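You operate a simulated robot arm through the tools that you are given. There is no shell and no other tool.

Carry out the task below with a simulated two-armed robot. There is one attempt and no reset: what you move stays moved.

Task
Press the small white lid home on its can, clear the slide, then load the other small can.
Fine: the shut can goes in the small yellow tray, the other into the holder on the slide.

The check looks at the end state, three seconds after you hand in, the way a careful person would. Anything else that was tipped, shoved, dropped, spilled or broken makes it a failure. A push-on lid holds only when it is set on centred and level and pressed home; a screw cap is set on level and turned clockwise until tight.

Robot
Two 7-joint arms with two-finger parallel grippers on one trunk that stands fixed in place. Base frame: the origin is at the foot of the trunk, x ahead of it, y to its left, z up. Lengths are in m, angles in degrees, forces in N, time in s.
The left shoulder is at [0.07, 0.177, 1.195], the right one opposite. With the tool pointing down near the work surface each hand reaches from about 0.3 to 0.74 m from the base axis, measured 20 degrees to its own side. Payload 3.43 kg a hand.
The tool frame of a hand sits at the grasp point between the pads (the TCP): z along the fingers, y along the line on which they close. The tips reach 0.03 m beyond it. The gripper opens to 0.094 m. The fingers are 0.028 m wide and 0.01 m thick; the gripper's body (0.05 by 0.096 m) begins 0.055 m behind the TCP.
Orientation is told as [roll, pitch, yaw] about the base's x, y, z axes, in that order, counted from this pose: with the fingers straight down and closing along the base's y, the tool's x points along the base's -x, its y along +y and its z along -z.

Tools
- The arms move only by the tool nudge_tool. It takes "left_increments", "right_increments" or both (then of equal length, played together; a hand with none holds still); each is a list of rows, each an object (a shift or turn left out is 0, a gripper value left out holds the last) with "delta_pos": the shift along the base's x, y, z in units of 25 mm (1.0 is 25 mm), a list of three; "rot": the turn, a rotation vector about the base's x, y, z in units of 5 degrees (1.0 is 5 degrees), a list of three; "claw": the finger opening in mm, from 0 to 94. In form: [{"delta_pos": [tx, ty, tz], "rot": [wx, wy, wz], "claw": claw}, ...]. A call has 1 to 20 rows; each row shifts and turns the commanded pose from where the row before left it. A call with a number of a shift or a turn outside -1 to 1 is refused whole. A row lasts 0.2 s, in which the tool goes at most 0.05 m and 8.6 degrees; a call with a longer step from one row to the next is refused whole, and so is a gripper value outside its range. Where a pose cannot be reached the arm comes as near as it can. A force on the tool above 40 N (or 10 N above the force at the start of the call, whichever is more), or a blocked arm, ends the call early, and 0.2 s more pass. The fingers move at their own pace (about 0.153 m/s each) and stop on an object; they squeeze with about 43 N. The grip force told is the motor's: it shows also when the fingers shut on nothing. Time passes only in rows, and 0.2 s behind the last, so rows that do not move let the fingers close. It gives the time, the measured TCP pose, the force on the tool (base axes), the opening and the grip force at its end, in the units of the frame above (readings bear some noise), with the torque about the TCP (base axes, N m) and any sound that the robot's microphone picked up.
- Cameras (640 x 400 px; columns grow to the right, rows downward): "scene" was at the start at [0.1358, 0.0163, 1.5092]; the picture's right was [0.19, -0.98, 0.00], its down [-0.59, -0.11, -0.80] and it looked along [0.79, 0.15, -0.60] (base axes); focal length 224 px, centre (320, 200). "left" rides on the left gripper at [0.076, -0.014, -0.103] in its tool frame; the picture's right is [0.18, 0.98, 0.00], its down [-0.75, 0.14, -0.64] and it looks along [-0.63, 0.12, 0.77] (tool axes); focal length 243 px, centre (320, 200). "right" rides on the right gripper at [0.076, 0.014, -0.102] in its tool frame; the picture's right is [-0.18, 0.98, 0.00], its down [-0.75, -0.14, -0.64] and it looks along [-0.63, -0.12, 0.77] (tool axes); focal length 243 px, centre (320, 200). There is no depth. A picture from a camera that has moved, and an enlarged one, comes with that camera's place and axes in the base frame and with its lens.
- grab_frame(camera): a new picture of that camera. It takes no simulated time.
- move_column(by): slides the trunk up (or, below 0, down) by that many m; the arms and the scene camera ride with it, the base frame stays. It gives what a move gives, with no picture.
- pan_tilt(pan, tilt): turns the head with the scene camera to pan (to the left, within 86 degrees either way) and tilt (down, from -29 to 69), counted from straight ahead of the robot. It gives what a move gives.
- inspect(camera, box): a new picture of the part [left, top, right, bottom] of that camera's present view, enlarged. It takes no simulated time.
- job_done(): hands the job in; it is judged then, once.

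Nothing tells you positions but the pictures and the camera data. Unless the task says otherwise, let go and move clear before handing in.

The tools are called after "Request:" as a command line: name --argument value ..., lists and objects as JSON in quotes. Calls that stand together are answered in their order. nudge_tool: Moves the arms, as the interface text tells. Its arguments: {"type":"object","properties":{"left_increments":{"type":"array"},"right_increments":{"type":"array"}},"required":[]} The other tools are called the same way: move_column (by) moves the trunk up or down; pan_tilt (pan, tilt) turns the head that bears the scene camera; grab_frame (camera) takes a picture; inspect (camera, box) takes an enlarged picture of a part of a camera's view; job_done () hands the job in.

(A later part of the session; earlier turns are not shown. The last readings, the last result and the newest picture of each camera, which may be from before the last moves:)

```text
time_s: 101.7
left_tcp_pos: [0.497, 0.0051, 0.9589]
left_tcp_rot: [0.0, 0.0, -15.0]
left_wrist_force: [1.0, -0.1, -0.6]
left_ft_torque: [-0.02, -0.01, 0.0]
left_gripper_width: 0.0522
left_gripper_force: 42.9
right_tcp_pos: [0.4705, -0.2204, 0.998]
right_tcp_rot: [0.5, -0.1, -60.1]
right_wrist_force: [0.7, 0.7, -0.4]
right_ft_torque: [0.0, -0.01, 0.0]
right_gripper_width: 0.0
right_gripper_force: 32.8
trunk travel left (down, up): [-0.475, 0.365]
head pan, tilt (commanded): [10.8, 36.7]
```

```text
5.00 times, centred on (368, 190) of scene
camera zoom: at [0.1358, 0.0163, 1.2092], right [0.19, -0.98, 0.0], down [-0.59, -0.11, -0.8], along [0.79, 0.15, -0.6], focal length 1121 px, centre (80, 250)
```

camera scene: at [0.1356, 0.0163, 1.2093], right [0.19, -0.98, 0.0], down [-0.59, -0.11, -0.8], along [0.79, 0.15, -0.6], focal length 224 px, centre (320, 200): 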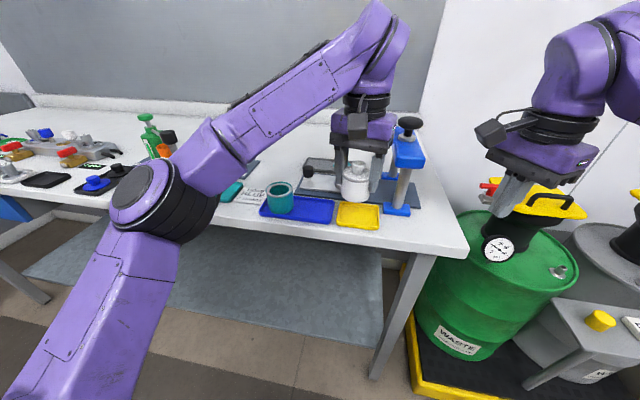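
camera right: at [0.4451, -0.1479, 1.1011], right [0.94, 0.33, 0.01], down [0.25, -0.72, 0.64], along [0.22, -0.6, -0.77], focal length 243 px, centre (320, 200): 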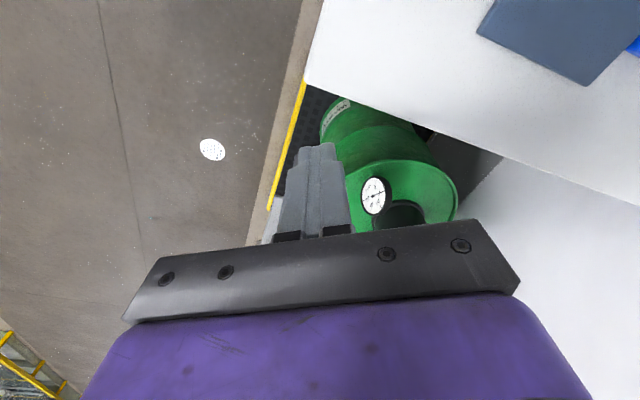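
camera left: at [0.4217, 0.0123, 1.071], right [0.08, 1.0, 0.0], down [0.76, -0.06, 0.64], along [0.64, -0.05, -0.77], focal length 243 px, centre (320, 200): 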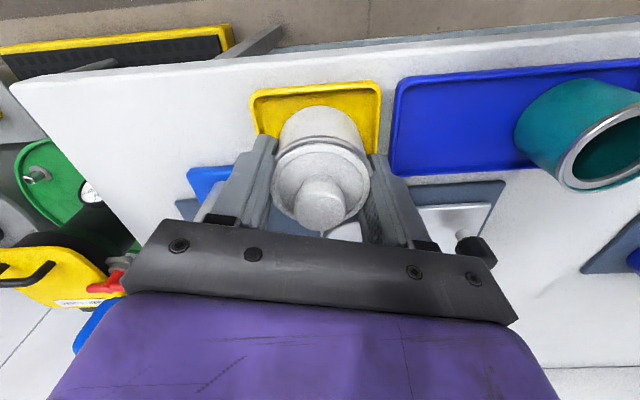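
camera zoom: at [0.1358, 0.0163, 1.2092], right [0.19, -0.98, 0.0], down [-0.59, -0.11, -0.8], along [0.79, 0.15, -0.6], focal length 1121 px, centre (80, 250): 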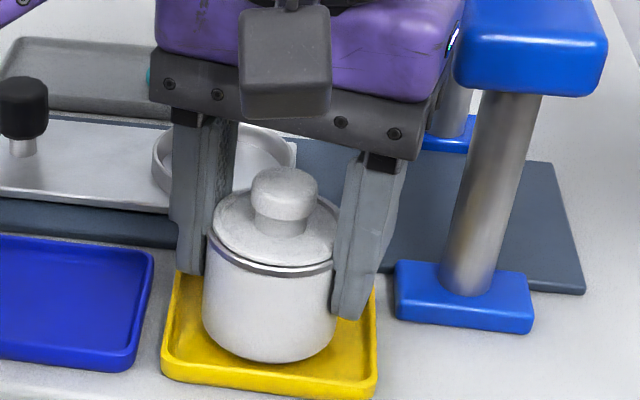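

I shift 3 mm forward for margin, then lower in 1 mm steps to contact.

Request:
nudge_tool --left_increments '[{"delta_pos": [0.14, 0, 0]}, {"delta_pos": [0, 0, -0.05]}, {"delta_pos": [0, 0, -0.05]}, {"delta_pos": [0, 0, -0.05]}, {}]'

Request:
nudge_tool --left_increments '[{"delta_pos": [0, 0, -0.05]}, {"delta_pos": [0, 0, -0.05]}, {}]'

Request:
inspect --camera "scene" --box '[304, 150, 432, 230]'

```text
time_s: 102.9
left_tcp_pos: [0.5033, 0.0056, 0.955]
left_tcp_rot: [0.1, 0.0, -15.0]
left_wrist_force: [-0.2, 0.0, -0.5]
left_ft_torque: [0.02, -0.01, 0.0]
left_gripper_width: 0.052
left_gripper_force: 42.8
right_tcp_pos: [0.4708, -0.2206, 0.9983]
right_tcp_rot: [0.4, -0.1, -60.1]
right_wrist_force: [0.1, -0.3, 0.7]
right_ft_torque: [-0.01, -0.01, 0.0]
right_gripper_width: 0.0
right_gripper_force: 33.1
trunk travel left (down, up): [-0.475, 0.365]
head pan, tilt (commanded): [10.8, 36.7]
```

```text
time_s: 103.7
left_tcp_pos: [0.5035, 0.0074, 0.9523]
left_tcp_rot: [0.0, 0.0, -15.0]
left_wrist_force: [-0.5, -0.4, -0.9]
left_ft_torque: [-0.02, -0.01, 0.0]
left_gripper_width: 0.0522
left_gripper_force: 43.1
right_tcp_pos: [0.4701, -0.2209, 0.9987]
right_tcp_rot: [0.4, -0.1, -60.2]
right_wrist_force: [0.4, -0.7, 0.7]
right_ft_torque: [-0.01, -0.01, -0.02]
right_gripper_width: 0.0
right_gripper_force: 33.4
trunk travel left (down, up): [-0.475, 0.365]
head pan, tilt (commanded): [10.8, 36.7]
```

```text
5.00 times, centred on (368, 190) of scene
camera zoom: at [0.1358, 0.0162, 1.2092], right [0.19, -0.98, 0.0], down [-0.59, -0.11, -0.8], along [0.79, 0.15, -0.6], focal length 1121 px, centre (80, 250)
```

zoom: 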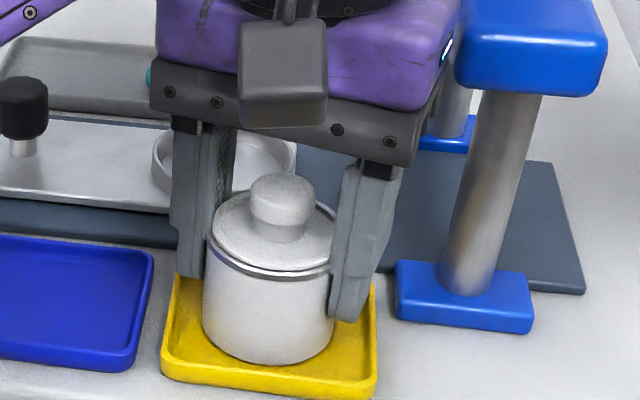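

Request:
nudge_tool --left_increments '[{"delta_pos": [0, 0, -0.05]}, {"delta_pos": [0, 0, -0.05]}, {}]'

Request:
nudge_tool --left_increments '[{"delta_pos": [0, 0, -0.05]}, {"delta_pos": [0, 0, -0.05]}, {}]'

```text
time_s: 104.5
left_tcp_pos: [0.5023, 0.0077, 0.9515]
left_tcp_rot: [0.0, -0.1, -15.0]
left_wrist_force: [4.7, -1.9, 13.0]
left_ft_torque: [0.02, -0.16, -0.05]
left_gripper_width: 0.0518
left_gripper_force: 43.4
right_tcp_pos: [0.4716, -0.2209, 0.999]
right_tcp_rot: [0.5, -0.2, -60.0]
right_wrist_force: [-0.5, -0.7, -0.5]
right_ft_torque: [-0.01, 0.02, 0.03]
right_gripper_width: 0.0
right_gripper_force: 33.2
trunk travel left (down, up): [-0.475, 0.365]
head pan, tilt (commanded): [10.8, 36.7]
```

```text
time_s: 105.3
left_tcp_pos: [0.5016, 0.0072, 0.9523]
left_tcp_rot: [-0.2, -0.5, -14.9]
left_wrist_force: [0.8, 2.0, 14.7]
left_ft_torque: [0.23, 0.27, -0.01]
left_gripper_width: 0.0519
left_gripper_force: 42.7
right_tcp_pos: [0.4704, -0.2211, 0.9983]
right_tcp_rot: [0.5, -0.1, -60.1]
right_wrist_force: [0.0, 0.0, -0.7]
right_ft_torque: [0.02, 0.0, -0.02]
right_gripper_width: 0.0
right_gripper_force: 33.4
trunk travel left (down, up): [-0.475, 0.365]
head pan, tilt (commanded): [10.8, 36.7]
stopped in row 3 (left hand): the force on the tool passed its limit at 41 N (the readings are from after the stop); the commanded pose is now the measured one
```

Contact reached. I relieve slightly and check before releasing.

Request:
nudge_tool --left_increments '[{"delta_pos": [0, 0, 0.03]}, {}]'

Request:
inspect --camera "scene" --box '[304, 150, 432, 230]'

Request:
inspect --camera "left" --box '[220, 50, 412, 170]'

```text
time_s: 105.9
left_tcp_pos: [0.5027, 0.0065, 0.9512]
left_tcp_rot: [-0.1, -0.2, -14.9]
left_wrist_force: [-2.7, 0.5, 8.1]
left_ft_torque: [0.13, 0.3, 0.02]
left_gripper_width: 0.0519
left_gripper_force: 42.8
right_tcp_pos: [0.47, -0.2202, 1.0001]
right_tcp_rot: [0.5, -0.2, -60.1]
right_wrist_force: [0.1, -0.3, 1.4]
right_ft_torque: [-0.02, 0.02, -0.01]
right_gripper_width: 0.0001
right_gripper_force: 33.4
trunk travel left (down, up): [-0.475, 0.365]
head pan, tilt (commanded): [10.8, 36.7]
```

```text
5.00 times, centred on (368, 190) of scene
camera zoom: at [0.1341, 0.0164, 1.2093], right [0.19, -0.98, 0.0], down [-0.59, -0.11, -0.8], along [0.79, 0.15, -0.6], focal length 1121 px, centre (80, 250)
```

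zoom: 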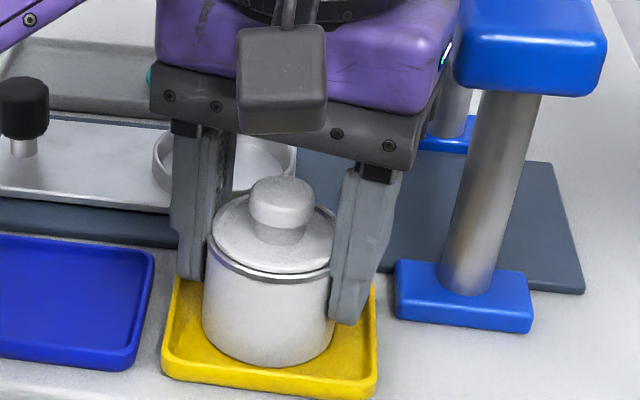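

```text
3.33 times, centred on (316, 110) of left
camera zoom: at [0.4244, 0.0128, 1.0544], right [0.08, 1.0, 0.0], down [0.76, -0.06, 0.65], along [0.64, -0.05, -0.76], focal length 809 px, centre (333, 500)
```

zoom: 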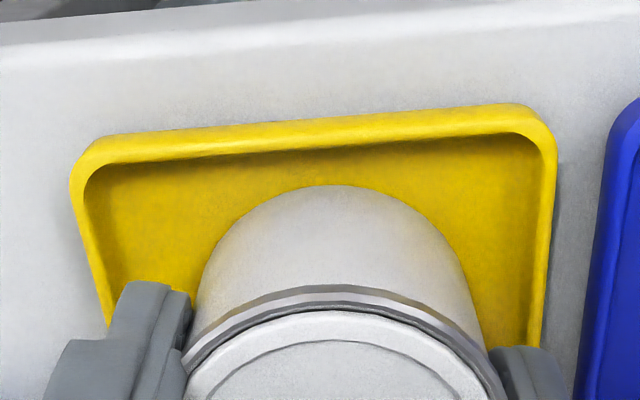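

The can stands in the tray with clearance all round. I release it gently.

Request:
nudge_tool --left_increments '[{"delta_pos": [0, 0, 0.02]}, {"claw": 53}, {"claw": 56}, {"claw": 60}, {"claw": 66}, {"claw": 72}, {}]'

Request:
inspect --camera "scene" --box '[304, 150, 432, 230]'

```text
time_s: 107.5
left_tcp_pos: [0.5029, 0.0075, 0.9518]
left_tcp_rot: [-0.1, -0.2, -15.0]
left_wrist_force: [-0.3, 0.6, -0.2]
left_ft_torque: [0.02, 0.02, 0.01]
left_gripper_width: 0.0721
left_gripper_force: 0.2
right_tcp_pos: [0.4714, -0.2208, 0.999]
right_tcp_rot: [0.4, -0.1, -60.0]
right_wrist_force: [-0.4, -0.1, 0.3]
right_ft_torque: [0.02, 0.01, -0.04]
right_gripper_width: 0.0
right_gripper_force: 33.0
trunk travel left (down, up): [-0.475, 0.365]
head pan, tilt (commanded): [10.8, 36.7]
```

```text
5.00 times, centred on (368, 190) of scene
camera zoom: at [0.1357, 0.0163, 1.2092], right [0.19, -0.98, 0.0], down [-0.59, -0.11, -0.8], along [0.79, 0.15, -0.6], focal length 1121 px, centre (80, 250)
```

zoom: 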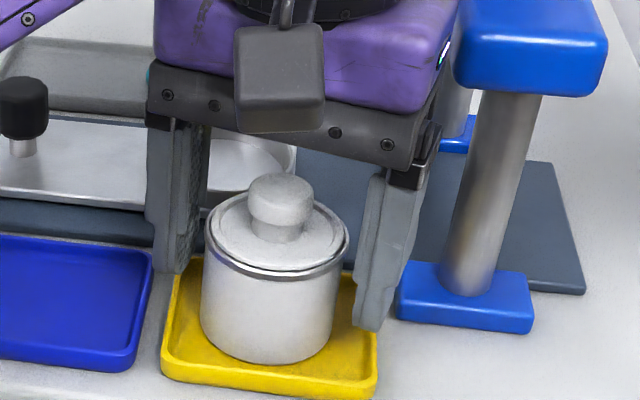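

Released; I raise the trunk so the hand rises straight up off the can.

Request:
move_column --by 0.1

Request:
grab_frame --camera "scene"

Request:
grab_frame --camera "left"

```text
time_s: 108.8
left_tcp_pos: [0.5037, 0.0075, 1.0528]
left_tcp_rot: [-0.2, -0.4, -15.0]
left_wrist_force: [-0.6, 0.1, -0.1]
left_ft_torque: [-0.02, 0.01, 0.0]
left_gripper_width: 0.0721
left_gripper_force: 0.1
right_tcp_pos: [0.4718, -0.2203, 1.098]
right_tcp_rot: [0.4, -0.1, -60.1]
right_wrist_force: [0.1, 0.2, 0.4]
right_ft_torque: [0.0, -0.03, 0.0]
right_gripper_width: 0.0
right_gripper_force: 32.8
trunk travel left (down, up): [-0.575, 0.265]
head pan, tilt (commanded): [10.8, 36.7]
```

```text
taken
camera scene: at [0.1361, 0.0162, 1.3092], right [0.19, -0.98, 0.0], down [-0.59, -0.11, -0.8], along [0.79, 0.15, -0.6], focal length 224 px, centre (320, 200)
```

scene: 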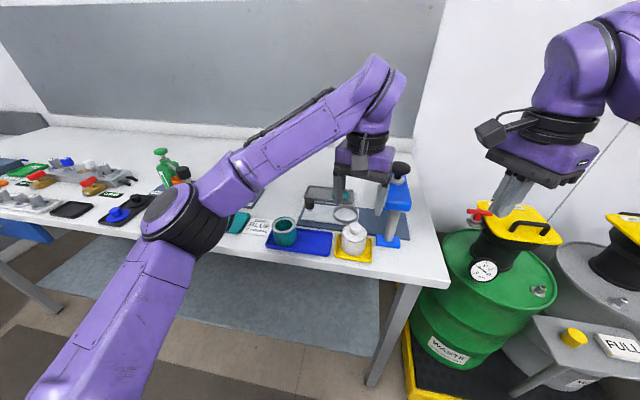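

```text
taken
camera left: at [0.4261, 0.0132, 1.154], right [0.08, 1.0, 0.0], down [0.76, -0.06, 0.65], along [0.64, -0.05, -0.76], focal length 243 px, centre (320, 200)
```

left: 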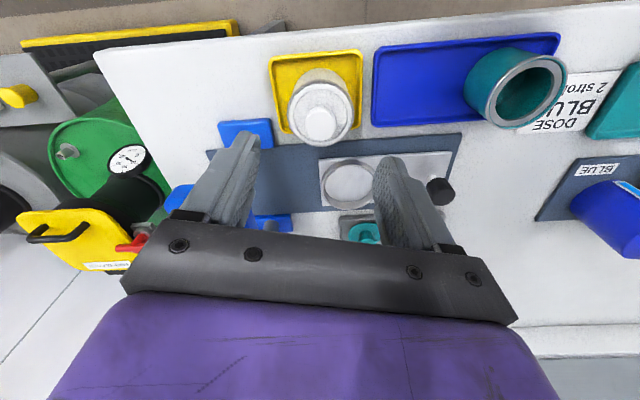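

The shut can stands in the yellow tray. Now I locate the teal can and the empty holder precisely.

Request:
inspect --camera "scene" --box '[252, 190, 380, 270]'

Request:
inspect --camera "left" --box '[300, 20, 588, 200]'

```text
5.00 times, centred on (316, 230) of scene
camera zoom: at [0.1361, 0.0162, 1.3092], right [0.19, -0.98, 0.0], down [-0.59, -0.11, -0.8], along [0.79, 0.15, -0.6], focal length 1121 px, centre (340, 50)
```

zoom: 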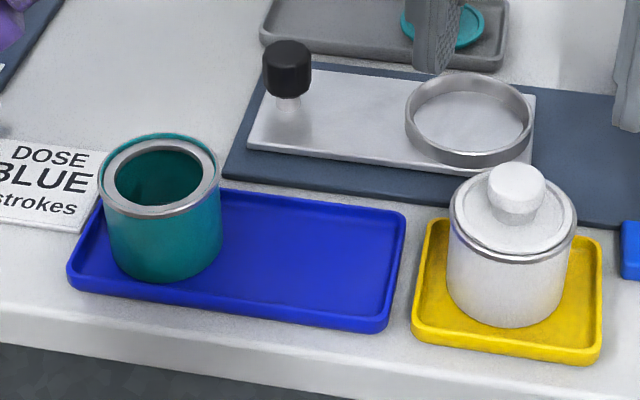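

```text
2.22 times, centred on (444, 110) of left
camera zoom: at [0.4261, 0.0132, 1.154], right [0.08, 1.0, 0.0], down [0.76, -0.06, 0.65], along [0.64, -0.05, -0.76], focal length 539 px, centre (44, 400)
```

zoom: 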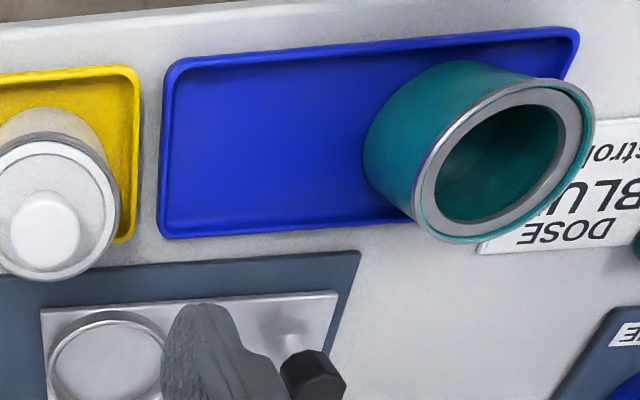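

Request:
nudge_tool --left_increments '[{"delta_pos": [0, 0.7, 0.2], "claw": 84}, {"delta_pos": [0, 0.7, 0.2]}, {"delta_pos": [0, 0.7, 0]}, {"delta_pos": [0, 0.8, 0], "rot": [0, 0, 1]}, {"delta_pos": [0, 0.8, 0], "rot": [0, 0, 1]}, {"delta_pos": [0, 0.8, 0], "rot": [0, 0, 1]}, {"delta_pos": [0, 0.8, 0]}, {"delta_pos": [0, 0.8, 0]}, {"delta_pos": [0, 0.5, 0]}, {}]'

Request:
grab_frame --camera "scene"

Request:
grab_frame --camera "left"

```text
time_s: 111.0
left_tcp_pos: [0.5048, 0.1727, 1.0623]
left_tcp_rot: [-0.2, -0.3, 0.0]
left_wrist_force: [-0.1, -0.4, -0.3]
left_ft_torque: [-0.04, 0.0, -0.04]
left_gripper_width: 0.0841
left_gripper_force: 0.0
right_tcp_pos: [0.4711, -0.2207, 1.0986]
right_tcp_rot: [0.4, -0.1, -60.1]
right_wrist_force: [0.2, 0.3, 0.2]
right_ft_torque: [0.03, 0.02, 0.01]
right_gripper_width: 0.0001
right_gripper_force: 33.4
trunk travel left (down, up): [-0.575, 0.265]
head pan, tilt (commanded): [10.8, 36.7]
```

```text
taken
camera scene: at [0.1359, 0.0161, 1.3092], right [0.19, -0.98, 0.0], down [-0.59, -0.11, -0.8], along [0.79, 0.15, -0.6], focal length 224 px, centre (320, 200)
```

scene: 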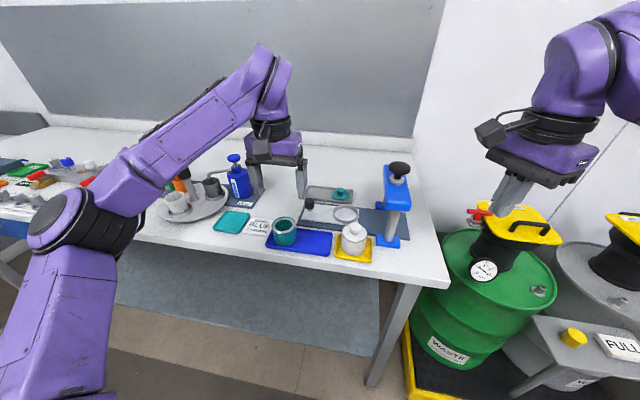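

```text
taken
camera left: at [0.4275, 0.1571, 1.1644], right [-0.18, 0.98, 0.0], down [0.75, 0.14, 0.65], along [0.63, 0.12, -0.76], focal length 243 px, centre (320, 200)
```

left: 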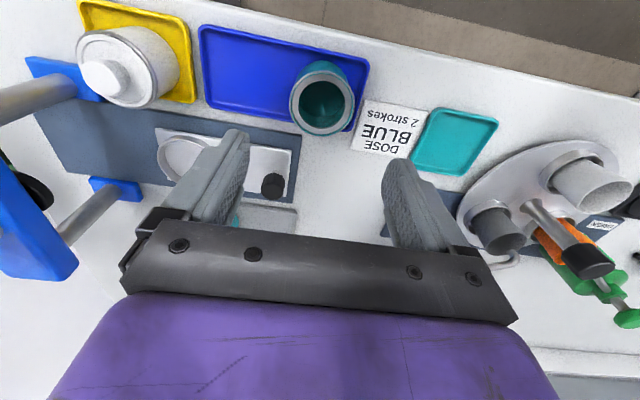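

Request:
nudge_tool --left_increments '[{"delta_pos": [-0.26, -0.02, 0], "rot": [0.04, 0.06, 0]}, {"delta_pos": [0, 0, -0.6]}, {"delta_pos": [0, 0, -0.6]}, {"delta_pos": [0, 0, -0.6]}, {"delta_pos": [0, 0, -0.6]}, {"delta_pos": [0, 0, -0.6]}, {}]'

Request:
inspect --camera "left" --box '[160, 50, 480, 250]'

Request:
inspect --camera "scene" --box '[220, 180, 380, 280]'

```text
time_s: 112.6
left_tcp_pos: [0.4979, 0.1704, 0.9864]
left_tcp_rot: [0.1, 0.0, 0.0]
left_wrist_force: [0.2, -0.6, 0.6]
left_ft_torque: [0.01, -0.03, -0.01]
left_gripper_width: 0.0841
left_gripper_force: 0.1
right_tcp_pos: [0.4721, -0.2204, 1.0994]
right_tcp_rot: [0.3, -0.1, -60.1]
right_wrist_force: [0.3, 0.0, 0.3]
right_ft_torque: [-0.03, 0.02, 0.02]
right_gripper_width: 0.0
right_gripper_force: 32.7
trunk travel left (down, up): [-0.575, 0.265]
head pan, tilt (commanded): [10.8, 36.7]
```

```text
2.00 times, centred on (320, 150) of left
camera zoom: at [0.4217, 0.1566, 1.0889], right [-0.18, 0.98, 0.0], down [0.75, 0.14, 0.64], along [0.63, 0.12, -0.77], focal length 485 px, centre (320, 300)
```

zoom: 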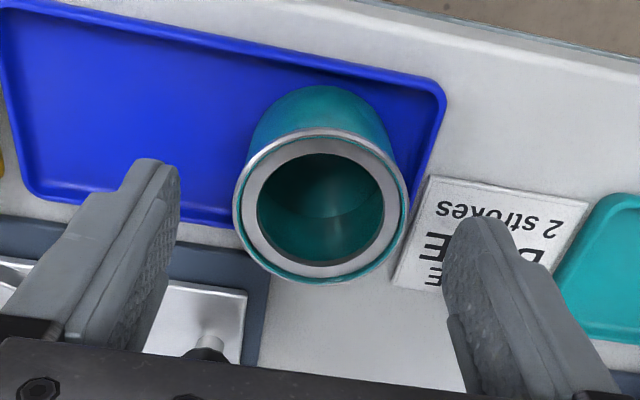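

```text
4.00 times, centred on (300, 230) of scene
camera zoom: at [0.1357, 0.0162, 1.3092], right [0.19, -0.98, 0.0], down [-0.59, -0.11, -0.8], along [0.79, 0.15, -0.6], focal length 897 px, centre (400, 80)
```

zoom: 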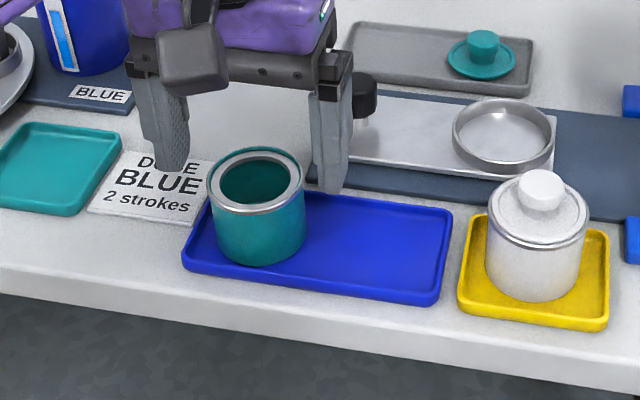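

The teal can is centred. I descend to grip height and close gently.

Request:
nudge_tool --left_increments '[{"delta_pos": [0, 0.03, -0.5]}, {"delta_pos": [0, 0, -0.5]}, {"delta_pos": [0, 0, -0.37]}, {}]'

Request:
inspect --camera "scene" --box '[220, 180, 380, 280]'

Request:
inspect --camera "left" --box '[160, 50, 480, 250]'

```text
time_s: 113.6
left_tcp_pos: [0.4967, 0.1737, 0.9526]
left_tcp_rot: [0.0, 0.0, 0.1]
left_wrist_force: [-0.6, 0.2, 0.2]
left_ft_torque: [0.01, 0.01, 0.0]
left_gripper_width: 0.0838
left_gripper_force: 0.1
right_tcp_pos: [0.4727, -0.2216, 1.0987]
right_tcp_rot: [0.4, -0.1, -60.0]
right_wrist_force: [0.0, 0.8, 0.2]
right_ft_torque: [-0.02, 0.04, -0.01]
right_gripper_width: 0.0
right_gripper_force: 32.7
trunk travel left (down, up): [-0.575, 0.265]
head pan, tilt (commanded): [10.8, 36.7]
```

```text
4.00 times, centred on (300, 230) of scene
camera zoom: at [0.1357, 0.0163, 1.3092], right [0.19, -0.98, 0.0], down [-0.59, -0.11, -0.8], along [0.79, 0.15, -0.6], focal length 897 px, centre (400, 80)
```

zoom: 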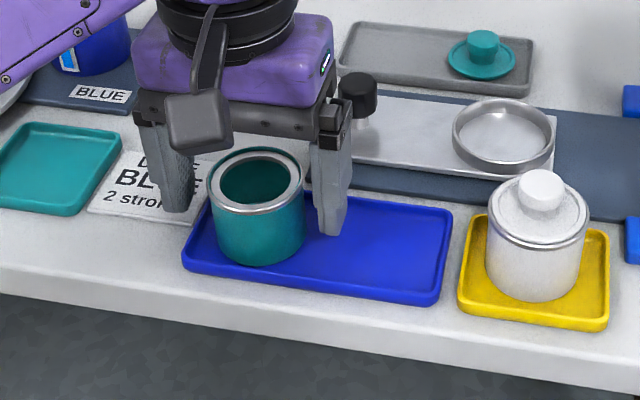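

```text
2.00 times, centred on (320, 150) of left
camera zoom: at [0.4211, 0.158, 1.0564], right [-0.19, 0.98, 0.0], down [0.75, 0.14, 0.64], along [0.63, 0.12, -0.77], focal length 485 px, centre (320, 300)
```

zoom: 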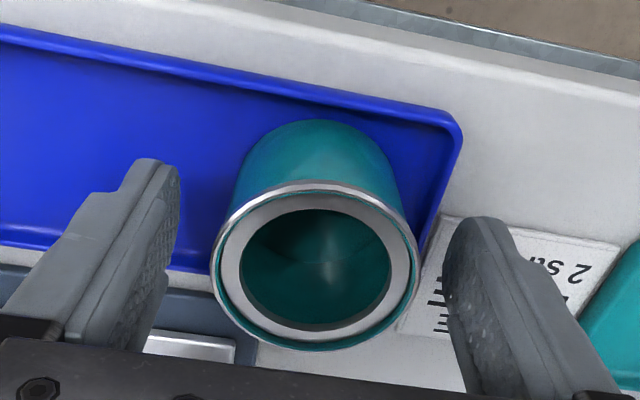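

Request:
nudge_tool --left_increments '[{"delta_pos": [0, -0.05, 0], "claw": 70}, {"claw": 64}, {"claw": 61}, {"claw": 59}, {"claw": 57}, {"claw": 55}, {"claw": 53}, {"claw": 51}, {"claw": 48}, {"claw": 40}, {}]'

Request:
inspect --camera "scene" --box '[220, 180, 380, 280]'

```text
time_s: 116.0
left_tcp_pos: [0.4964, 0.1718, 0.9551]
left_tcp_rot: [0.0, 0.0, 0.0]
left_wrist_force: [0.1, -0.6, 1.1]
left_ft_torque: [-0.03, -0.01, -0.02]
left_gripper_width: 0.0538
left_gripper_force: 43.1
right_tcp_pos: [0.4704, -0.2197, 1.0988]
right_tcp_rot: [0.4, -0.1, -60.2]
right_wrist_force: [1.1, 0.8, 0.4]
right_ft_torque: [-0.04, 0.01, -0.04]
right_gripper_width: 0.0001
right_gripper_force: 33.1
trunk travel left (down, up): [-0.575, 0.265]
head pan, tilt (commanded): [10.8, 36.7]
```

```text
4.00 times, centred on (300, 230) of scene
camera zoom: at [0.1357, 0.0164, 1.3092], right [0.19, -0.98, 0.0], down [-0.59, -0.11, -0.8], along [0.79, 0.15, -0.6], focal length 897 px, centre (400, 80)
```

zoom: 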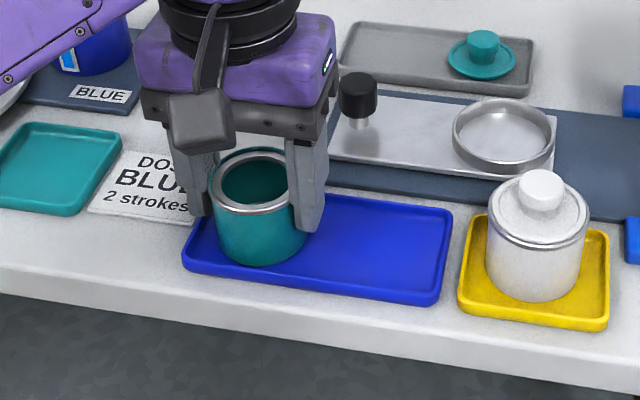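

Gripped at 54 mm. I lift it slowly and level.

Request:
nudge_tool --left_increments '[{"delta_pos": [0, 0, 0.1]}, {"delta_pos": [0, 0, 0.2]}, {"delta_pos": [0, 0, 0.3]}, {"delta_pos": [0, 0, 0.4]}, {"delta_pos": [0, 0, 0.4]}, {"delta_pos": [0, 0, 0.4]}, {"delta_pos": [0, 0, 0.4]}, {"delta_pos": [0, 0, 0.3]}, {}]'

Request:
grab_frame --camera "scene"

```text
time_s: 118.0
left_tcp_pos: [0.4973, 0.1726, 1.0141]
left_tcp_rot: [0.1, 0.0, 0.1]
left_wrist_force: [-0.2, -0.8, -0.6]
left_ft_torque: [0.0, 0.0, -0.01]
left_gripper_width: 0.0537
left_gripper_force: 42.7
right_tcp_pos: [0.4707, -0.2202, 1.0993]
right_tcp_rot: [0.5, -0.1, -60.1]
right_wrist_force: [0.0, 0.1, -0.2]
right_ft_torque: [-0.02, -0.01, 0.02]
right_gripper_width: 0.0
right_gripper_force: 33.1
trunk travel left (down, up): [-0.575, 0.265]
head pan, tilt (commanded): [10.8, 36.7]
```

```text
taken
camera scene: at [0.1359, 0.0164, 1.3092], right [0.19, -0.98, 0.0], down [-0.59, -0.11, -0.8], along [0.79, 0.15, -0.6], focal length 224 px, centre (320, 200)
```

scene: 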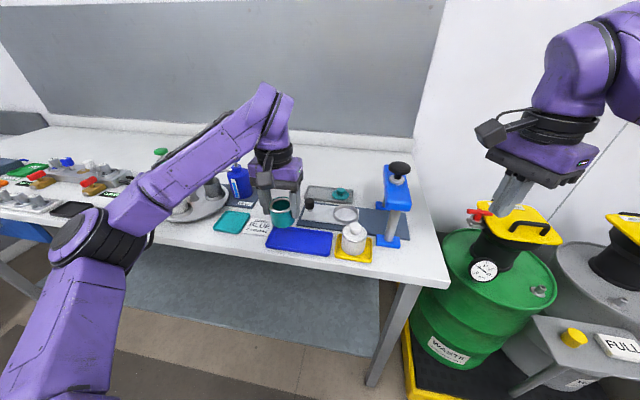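

Request:
move_column --by 0.1

Request:
nudge_tool --left_increments '[{"delta_pos": [0.4, -0.1, 0], "rot": [0, 0, 0.6]}, {"delta_pos": [0.5, -0.15, 0], "rot": [0, 0, 0.6]}, {"delta_pos": [0.5, -0.15, 0], "rot": [0, 0, 0.6]}, {"delta_pos": [0.5, -0.15, -0.1], "rot": [0, 0, 0.6]}, {"delta_pos": [0.5, -0.15, -0.2], "rot": [0, 0, 0.6]}, {"delta_pos": [0.5, -0.15, -0.2]}, {"delta_pos": [0.5, -0.15, -0.2]}, {"delta_pos": [0.5, -0.15, -0.2]}, {"delta_pos": [0.4, -0.15, 0]}, {}]'

Request:
grab_frame --camera "scene"

```text
time_s: 119.3
left_tcp_pos: [0.4964, 0.1721, 1.1138]
left_tcp_rot: [0.2, 0.0, 0.2]
left_wrist_force: [0.8, 1.5, -1.3]
left_ft_torque: [0.02, -0.02, -0.01]
left_gripper_width: 0.0536
left_gripper_force: 43.2
right_tcp_pos: [0.4723, -0.2205, 1.1985]
right_tcp_rot: [0.4, -0.1, -60.2]
right_wrist_force: [0.5, 0.2, 0.1]
right_ft_torque: [0.01, -0.01, -0.05]
right_gripper_width: 0.0
right_gripper_force: 32.8
trunk travel left (down, up): [-0.675, 0.165]
head pan, tilt (commanded): [10.8, 36.7]
```

```text
time_s: 121.5
left_tcp_pos: [0.604, 0.1403, 1.0909]
left_tcp_rot: [0.1, 0.0, 15.0]
left_wrist_force: [-1.2, 0.6, 0.4]
left_ft_torque: [-0.02, -0.04, 0.01]
left_gripper_width: 0.054
left_gripper_force: 43.2
right_tcp_pos: [0.4711, -0.22, 1.197]
right_tcp_rot: [0.4, -0.1, -60.1]
right_wrist_force: [-0.4, 0.5, 0.0]
right_ft_torque: [0.0, 0.0, 0.01]
right_gripper_width: 0.0
right_gripper_force: 33.3
trunk travel left (down, up): [-0.675, 0.165]
head pan, tilt (commanded): [10.8, 36.7]
```

```text
taken
camera scene: at [0.1357, 0.0166, 1.4092], right [0.19, -0.98, 0.0], down [-0.59, -0.11, -0.8], along [0.79, 0.15, -0.6], focal length 224 px, centre (320, 200)
```

scene: 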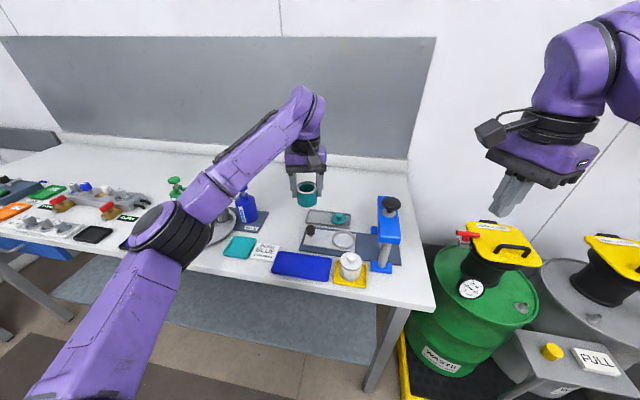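

Now I measure the empty holder ring before carrying the can over it.

Request:
inspect --camera "scene" --box '[300, 220, 380, 270]'

Request:
inspect --camera "left" --box '[120, 0, 312, 120]'

```text
8.00 times, centred on (340, 245) of scene
camera zoom: at [0.1357, 0.0166, 1.4092], right [0.19, -0.98, 0.0], down [-0.59, -0.11, -0.8], along [0.79, 0.15, -0.6], focal length 1794 px, centre (160, -160)
```

zoom: 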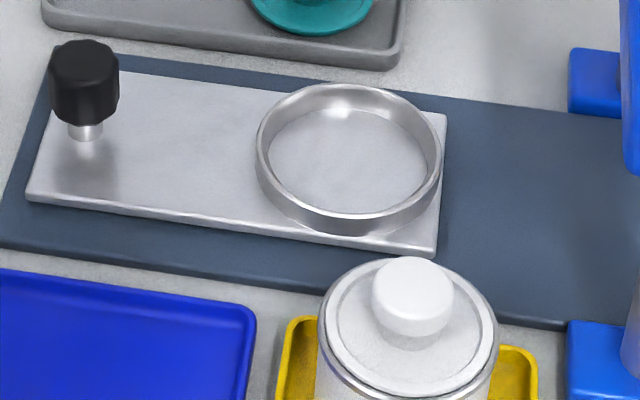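

```text
3.33 times, centred on (216, 60) of left
camera zoom: at [0.5349, 0.1066, 1.1954], right [-0.43, 0.9, 0.0], down [0.69, 0.33, 0.64], along [0.58, 0.28, -0.77], focal length 809 px, centre (667, 667)
```

zoom: 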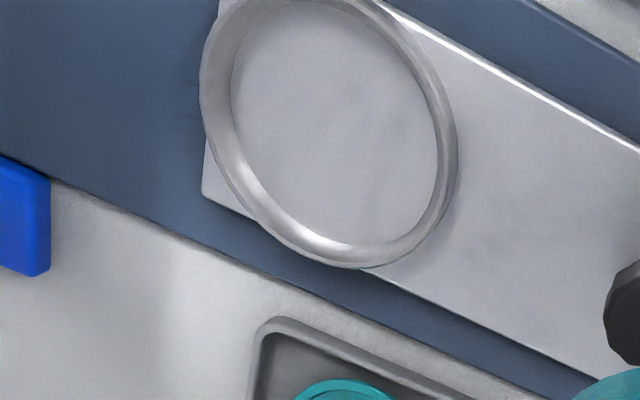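

Request:
nudge_tool --left_increments '[{"delta_pos": [-0.5, -0.7, 0]}, {"delta_pos": [-0.5, -0.7, 0]}, {}]'

Request:
grab_frame --camera "left"

Request:
inspect --camera "left" --box '[160, 30, 320, 130]'

```text
time_s: 122.3
left_tcp_pos: [0.5792, 0.1068, 1.0924]
left_tcp_rot: [0.1, -0.1, 15.1]
left_wrist_force: [-0.4, 0.3, -1.1]
left_ft_torque: [0.0, -0.01, 0.04]
left_gripper_width: 0.0535
left_gripper_force: 42.9
right_tcp_pos: [0.4721, -0.2206, 1.1994]
right_tcp_rot: [0.3, -0.1, -60.1]
right_wrist_force: [0.1, 0.4, 0.4]
right_ft_torque: [0.0, -0.01, -0.01]
right_gripper_width: 0.0
right_gripper_force: 32.4
trunk travel left (down, up): [-0.675, 0.165]
head pan, tilt (commanded): [10.8, 36.7]
```

```text
taken
camera left: at [0.5098, 0.0719, 1.1953], right [-0.43, 0.9, 0.0], down [0.69, 0.33, 0.64], along [0.58, 0.28, -0.77], focal length 243 px, centre (320, 200)
```

left: 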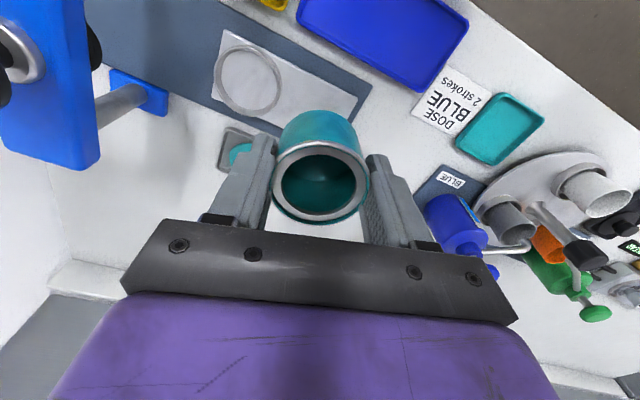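

```text
4.00 times, centred on (240, 80) of left
camera zoom: at [0.5098, 0.0719, 1.1953], right [-0.43, 0.9, 0.0], down [0.69, 0.33, 0.64], along [0.58, 0.28, -0.77], focal length 970 px, centre (640, 680)
```

zoom: 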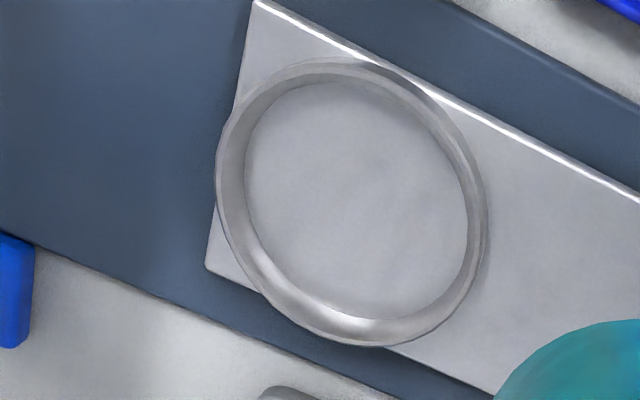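

The holder ring centre is about [0.602, 0.034]. I carry the teal can over it and lower part-way.

Request:
nudge_tool --left_increments '[{"delta_pos": [0.15, -0.48, 0]}, {"delta_pos": [0.15, -0.48, 0]}, {"delta_pos": [0.15, -0.48, -0.2]}, {"delta_pos": [0.15, -0.48, -0.4]}, {"delta_pos": [0.15, -0.48, -0.4]}, {"delta_pos": [0.15, -0.5, -0.4]}, {"delta_pos": [0, 0, -0.5]}, {"delta_pos": [0, 0, -0.5]}, {"delta_pos": [0, 0, -0.5]}, {}]'

Request:
grab_frame --camera "left"

Request:
inspect --camera "scene" --box '[300, 190, 396, 250]'

```text
time_s: 124.5
left_tcp_pos: [0.6016, 0.0323, 1.0175]
left_tcp_rot: [0.2, 0.0, 15.0]
left_wrist_force: [-0.5, 0.3, -0.3]
left_ft_torque: [0.01, -0.01, 0.0]
left_gripper_width: 0.0537
left_gripper_force: 43.0
right_tcp_pos: [0.4715, -0.2193, 1.199]
right_tcp_rot: [0.4, -0.2, -60.2]
right_wrist_force: [-0.5, -0.4, -0.2]
right_ft_torque: [-0.02, -0.01, 0.03]
right_gripper_width: 0.0
right_gripper_force: 33.3
trunk travel left (down, up): [-0.675, 0.165]
head pan, tilt (commanded): [10.8, 36.7]
```

```text
taken
camera left: at [0.5317, -0.002, 1.1203], right [-0.43, 0.9, 0.0], down [0.69, 0.33, 0.64], along [0.58, 0.28, -0.77], focal length 243 px, centre (320, 200)
```

left: 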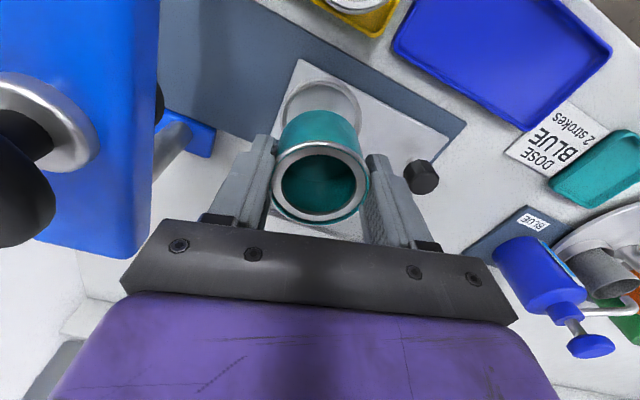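

```text
6.67 times, centred on (348, 220) of scene
camera zoom: at [0.1357, 0.0164, 1.4092], right [0.19, -0.98, 0.0], down [-0.59, -0.11, -0.8], along [0.79, 0.15, -0.6], focal length 1495 px, centre (133, 67)
```

zoom: 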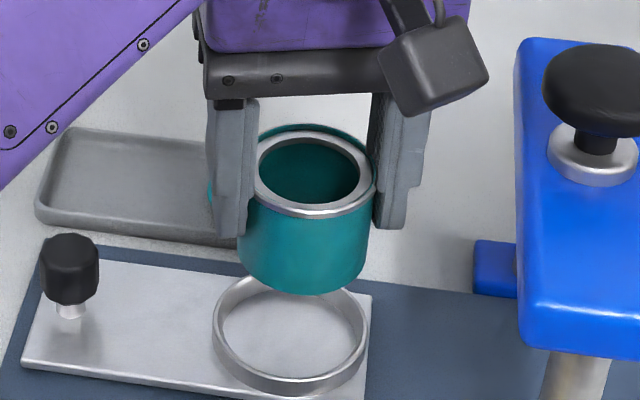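

Request:
nudge_tool --left_increments '[{"delta_pos": [0.02, 0.065, -0.3]}, {"delta_pos": [0, 0, -0.4]}, {"delta_pos": [0, 0, -0.4]}, {"delta_pos": [0, 0, -0.2]}, {}]'

Request:
inspect --camera "scene" --box '[300, 190, 396, 250]'

Request:
inspect --camera "left" --box '[220, 50, 412, 170]'

```text
time_s: 125.7
left_tcp_pos: [0.6028, 0.0339, 0.987]
left_tcp_rot: [0.1, 0.0, 15.1]
left_wrist_force: [-0.5, 0.2, 1.1]
left_ft_torque: [0.0, 0.02, 0.02]
left_gripper_width: 0.0538
left_gripper_force: 43.2
right_tcp_pos: [0.4719, -0.2205, 1.1987]
right_tcp_rot: [0.4, -0.1, -60.1]
right_wrist_force: [-0.1, -0.5, 0.2]
right_ft_torque: [-0.02, 0.0, 0.03]
right_gripper_width: 0.0
right_gripper_force: 33.0
trunk travel left (down, up): [-0.675, 0.165]
head pan, tilt (commanded): [10.8, 36.7]
```

```text
6.67 times, centred on (348, 220) of scene
camera zoom: at [0.1358, 0.0162, 1.4092], right [0.19, -0.98, 0.0], down [-0.59, -0.11, -0.8], along [0.79, 0.15, -0.6], focal length 1495 px, centre (133, 67)
```

zoom: 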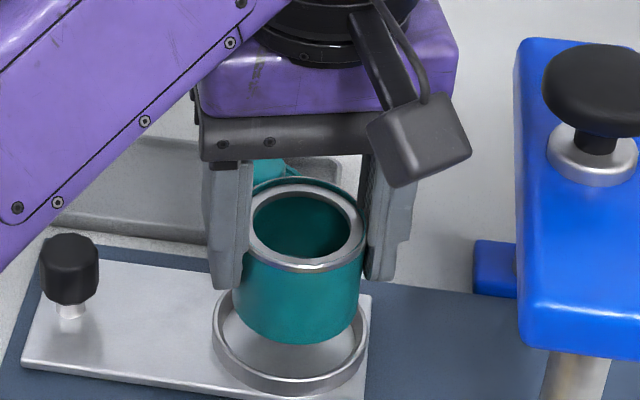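

```text
3.33 times, centred on (316, 110) of left
camera zoom: at [0.5333, -0.0011, 1.089], right [-0.43, 0.9, 0.0], down [0.69, 0.33, 0.64], along [0.58, 0.28, -0.77], focal length 809 px, centre (333, 500)
```

zoom: 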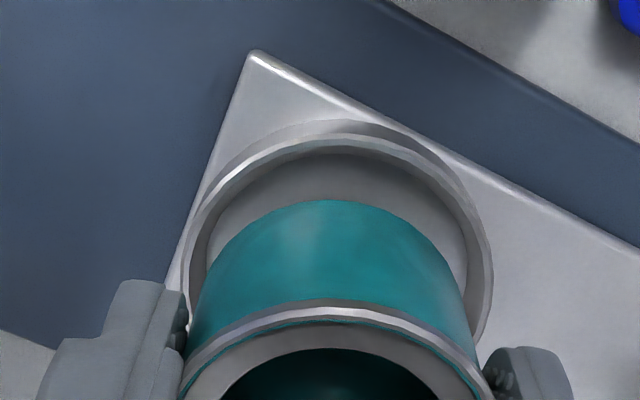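

Alignment with the ring is within a millimetre or so. I lower into the ring in fine steps.

Request:
nudge_tool --left_increments '[{"delta_pos": [0, 0.04, -0.1]}, {"delta_pos": [0, 0, -0.15]}, {"delta_pos": [0, 0, -0.15]}, {"delta_pos": [0, 0, -0.1]}, {}]'

Request:
inspect --camera "scene" --box '[300, 190, 396, 250]'

Request:
inspect --camera "left" --box '[220, 50, 412, 170]'

```text
time_s: 126.9
left_tcp_pos: [0.6038, 0.0345, 0.9739]
left_tcp_rot: [0.1, -0.1, 15.0]
left_wrist_force: [0.1, -0.4, -0.7]
left_ft_torque: [0.0, 0.0, 0.02]
left_gripper_width: 0.0538
left_gripper_force: 43.2
right_tcp_pos: [0.4716, -0.2215, 1.1976]
right_tcp_rot: [0.4, -0.1, -60.2]
right_wrist_force: [0.4, 0.1, 1.2]
right_ft_torque: [-0.04, -0.03, 0.01]
right_gripper_width: 0.0003
right_gripper_force: 33.0
trunk travel left (down, up): [-0.675, 0.165]
head pan, tilt (commanded): [10.8, 36.7]
```

```text
6.67 times, centred on (348, 220) of scene
camera zoom: at [0.1358, 0.0163, 1.4092], right [0.19, -0.98, 0.0], down [-0.59, -0.11, -0.8], along [0.79, 0.15, -0.6], focal length 1495 px, centre (133, 67)
```

zoom: 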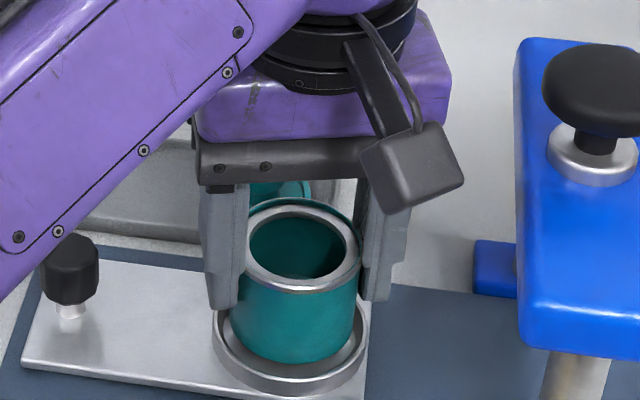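

```text
3.33 times, centred on (316, 110) of left
camera zoom: at [0.5334, -0.0001, 1.0767], right [-0.43, 0.9, 0.0], down [0.69, 0.33, 0.64], along [0.58, 0.28, -0.77], focal length 809 px, centre (333, 500)
```

zoom: 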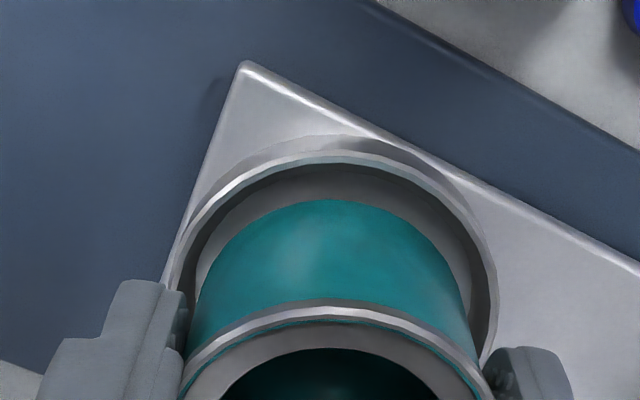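

Request:
nudge_tool --left_increments '[{"delta_pos": [0, 0, -0.08]}, {"delta_pos": [0, 0, -0.08]}, {"delta_pos": [0, 0, -0.08]}, {}]'

Request:
inspect --camera "left" --box '[220, 50, 412, 170]'

```text
time_s: 127.9
left_tcp_pos: [0.6019, 0.0333, 0.9679]
left_tcp_rot: [0.1, 0.0, 15.0]
left_wrist_force: [-0.3, -0.1, -0.2]
left_ft_torque: [-0.01, -0.03, -0.01]
left_gripper_width: 0.0538
left_gripper_force: 43.6
right_tcp_pos: [0.4709, -0.2206, 1.1983]
right_tcp_rot: [0.5, -0.1, -60.1]
right_wrist_force: [0.9, 0.1, 0.0]
right_ft_torque: [0.03, 0.0, -0.01]
right_gripper_width: 0.0001
right_gripper_force: 32.5
trunk travel left (down, up): [-0.675, 0.165]
head pan, tilt (commanded): [10.8, 36.7]
```

```text
3.33 times, centred on (316, 110) of left
camera zoom: at [0.5324, -0.0003, 1.0707], right [-0.43, 0.9, 0.0], down [0.69, 0.33, 0.64], along [0.58, 0.28, -0.77], focal length 809 px, centre (333, 500)
```

zoom: 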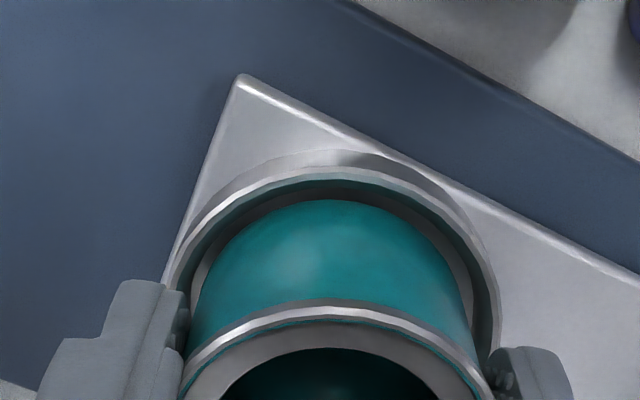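

Request:
nudge_tool --left_increments '[{"delta_pos": [0, 0.03, -0.04]}, {"delta_pos": [0, 0, -0.04]}, {"delta_pos": [0, 0, -0.04]}, {}]'

Request:
nudge_tool --left_increments '[{"delta_pos": [0, 0, -0.04]}, {}]'

Request:
inspect --camera "left" --box '[220, 50, 412, 170]'

Request:
inspect --camera "scene" --box '[300, 190, 396, 250]'

```text
time_s: 128.9
left_tcp_pos: [0.6027, 0.0355, 0.9655]
left_tcp_rot: [0.1, 0.0, 14.9]
left_wrist_force: [-0.1, 0.4, -0.8]
left_ft_torque: [0.0, 0.01, 0.04]
left_gripper_width: 0.0537
left_gripper_force: 43.2
right_tcp_pos: [0.4722, -0.2216, 1.1988]
right_tcp_rot: [0.5, -0.1, -60.1]
right_wrist_force: [-0.1, 0.0, 0.2]
right_ft_torque: [0.0, 0.02, 0.02]
right_gripper_width: 0.0
right_gripper_force: 32.9
trunk travel left (down, up): [-0.675, 0.165]
head pan, tilt (commanded): [10.8, 36.7]
```

```text
time_s: 129.5
left_tcp_pos: [0.6025, 0.0348, 0.963]
left_tcp_rot: [0.1, 0.0, 15.0]
left_wrist_force: [0.7, -1.1, 0.0]
left_ft_torque: [-0.02, -0.03, 0.0]
left_gripper_width: 0.0537
left_gripper_force: 43.8
right_tcp_pos: [0.4715, -0.2211, 1.1987]
right_tcp_rot: [0.4, -0.1, -60.1]
right_wrist_force: [-0.8, 0.0, 0.2]
right_ft_torque: [0.0, 0.01, 0.02]
right_gripper_width: 0.0
right_gripper_force: 32.9
trunk travel left (down, up): [-0.675, 0.165]
head pan, tilt (commanded): [10.8, 36.7]
```

```text
3.33 times, centred on (316, 110) of left
camera zoom: at [0.5323, 0.0, 1.0668], right [-0.43, 0.9, 0.0], down [0.69, 0.33, 0.64], along [0.58, 0.28, -0.77], focal length 809 px, centre (333, 500)
```

zoom: 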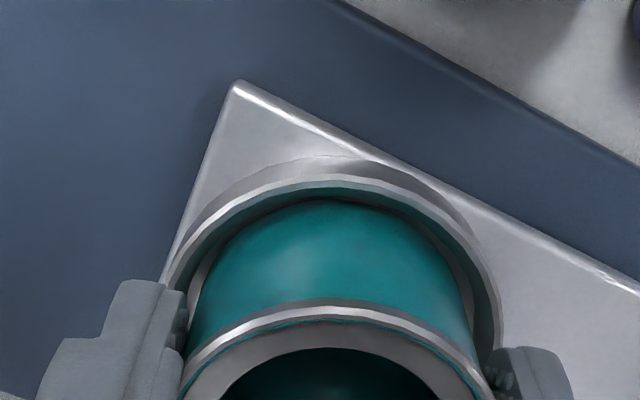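

```text
6.67 times, centred on (348, 220) of scene
camera zoom: at [0.1359, 0.0163, 1.4092], right [0.19, -0.98, 0.0], down [-0.59, -0.11, -0.8], along [0.79, 0.15, -0.6], focal length 1495 px, centre (133, 67)
```

zoom: 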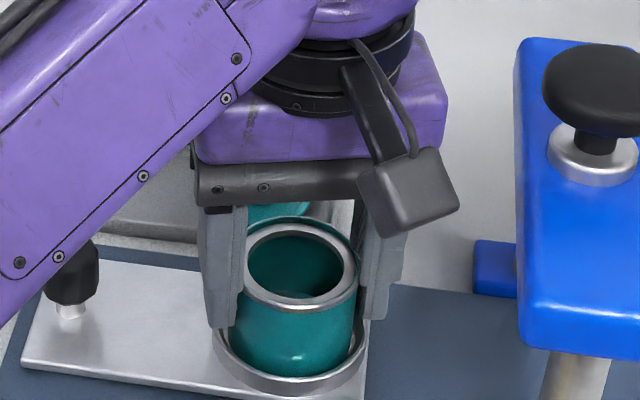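

Request:
nudge_tool --left_increments '[{"delta_pos": [0, 0, -0.03]}, {}]'

Request:
nudge_tool --left_increments '[{"delta_pos": [0, 0, -0.03]}, {}]'

```text
time_s: 130.1
left_tcp_pos: [0.6016, 0.035, 0.965]
left_tcp_rot: [0.1, 0.0, 15.1]
left_wrist_force: [2.0, -0.3, 3.3]
left_ft_torque: [-0.04, -0.02, 0.03]
left_gripper_width: 0.0537
left_gripper_force: 42.9
right_tcp_pos: [0.4708, -0.2203, 1.1975]
right_tcp_rot: [0.4, -0.1, -60.1]
right_wrist_force: [0.3, -0.4, 0.2]
right_ft_torque: [-0.02, -0.02, -0.02]
right_gripper_width: 0.0002
right_gripper_force: 33.0
trunk travel left (down, up): [-0.675, 0.165]
head pan, tilt (commanded): [10.8, 36.7]
```

```text
time_s: 130.7
left_tcp_pos: [0.6017, 0.0346, 0.9637]
left_tcp_rot: [0.1, -0.1, 15.1]
left_wrist_force: [1.7, 0.5, 8.0]
left_ft_torque: [-0.02, 0.08, -0.01]
left_gripper_width: 0.0538
left_gripper_force: 43.0
right_tcp_pos: [0.4703, -0.221, 1.1997]
right_tcp_rot: [0.4, -0.1, -60.1]
right_wrist_force: [0.2, -1.0, 0.7]
right_ft_torque: [-0.04, -0.01, 0.01]
right_gripper_width: 0.0
right_gripper_force: 32.6
trunk travel left (down, up): [-0.675, 0.165]
head pan, tilt (commanded): [10.8, 36.7]
```

The can has touched the holder's floor. I relieve slightly and release.

Request:
nudge_tool --left_increments '[{"delta_pos": [0, 0, 0.03]}, {"claw": 55}, {"claw": 57}, {"claw": 60}, {"claw": 66}, {"claw": 74}, {"claw": 80}, {}]'

Request:
inspect --camera "scene" --box '[300, 190, 396, 250]'

Request:
inspect --camera "left" --box '[160, 50, 480, 250]'

```text
time_s: 132.5
left_tcp_pos: [0.603, 0.0339, 0.9638]
left_tcp_rot: [0.1, 0.0, 14.9]
left_wrist_force: [0.3, 0.1, 0.5]
left_ft_torque: [0.02, 0.02, 0.03]
left_gripper_width: 0.0801
left_gripper_force: 0.0
right_tcp_pos: [0.4713, -0.2213, 1.198]
right_tcp_rot: [0.4, -0.1, -60.0]
right_wrist_force: [0.5, 0.3, 0.3]
right_ft_torque: [0.02, 0.02, -0.01]
right_gripper_width: 0.0
right_gripper_force: 33.1
trunk travel left (down, up): [-0.675, 0.165]
head pan, tilt (commanded): [10.8, 36.7]
```

```text
6.67 times, centred on (348, 220) of scene
camera zoom: at [0.1358, 0.0163, 1.4092], right [0.19, -0.98, 0.0], down [-0.59, -0.11, -0.8], along [0.79, 0.15, -0.6], focal length 1495 px, centre (133, 67)
```

zoom: 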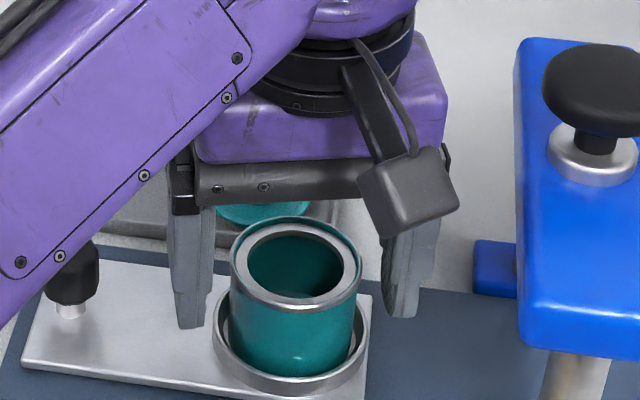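

```text
2.00 times, centred on (320, 150) of left
camera zoom: at [0.5329, 0.0, 1.0666], right [-0.43, 0.9, 0.0], down [0.69, 0.33, 0.64], along [0.58, 0.28, -0.77], focal length 485 px, centre (320, 300)
```

zoom: 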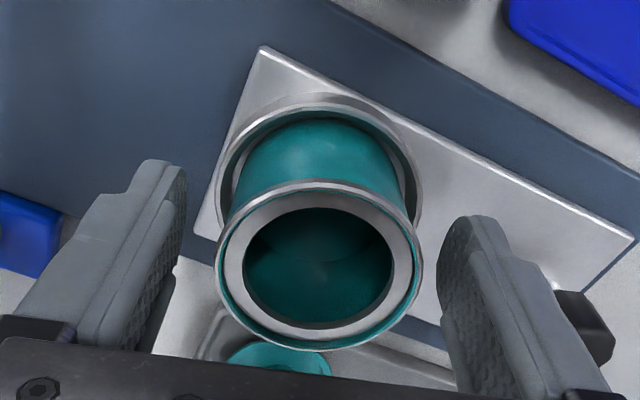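

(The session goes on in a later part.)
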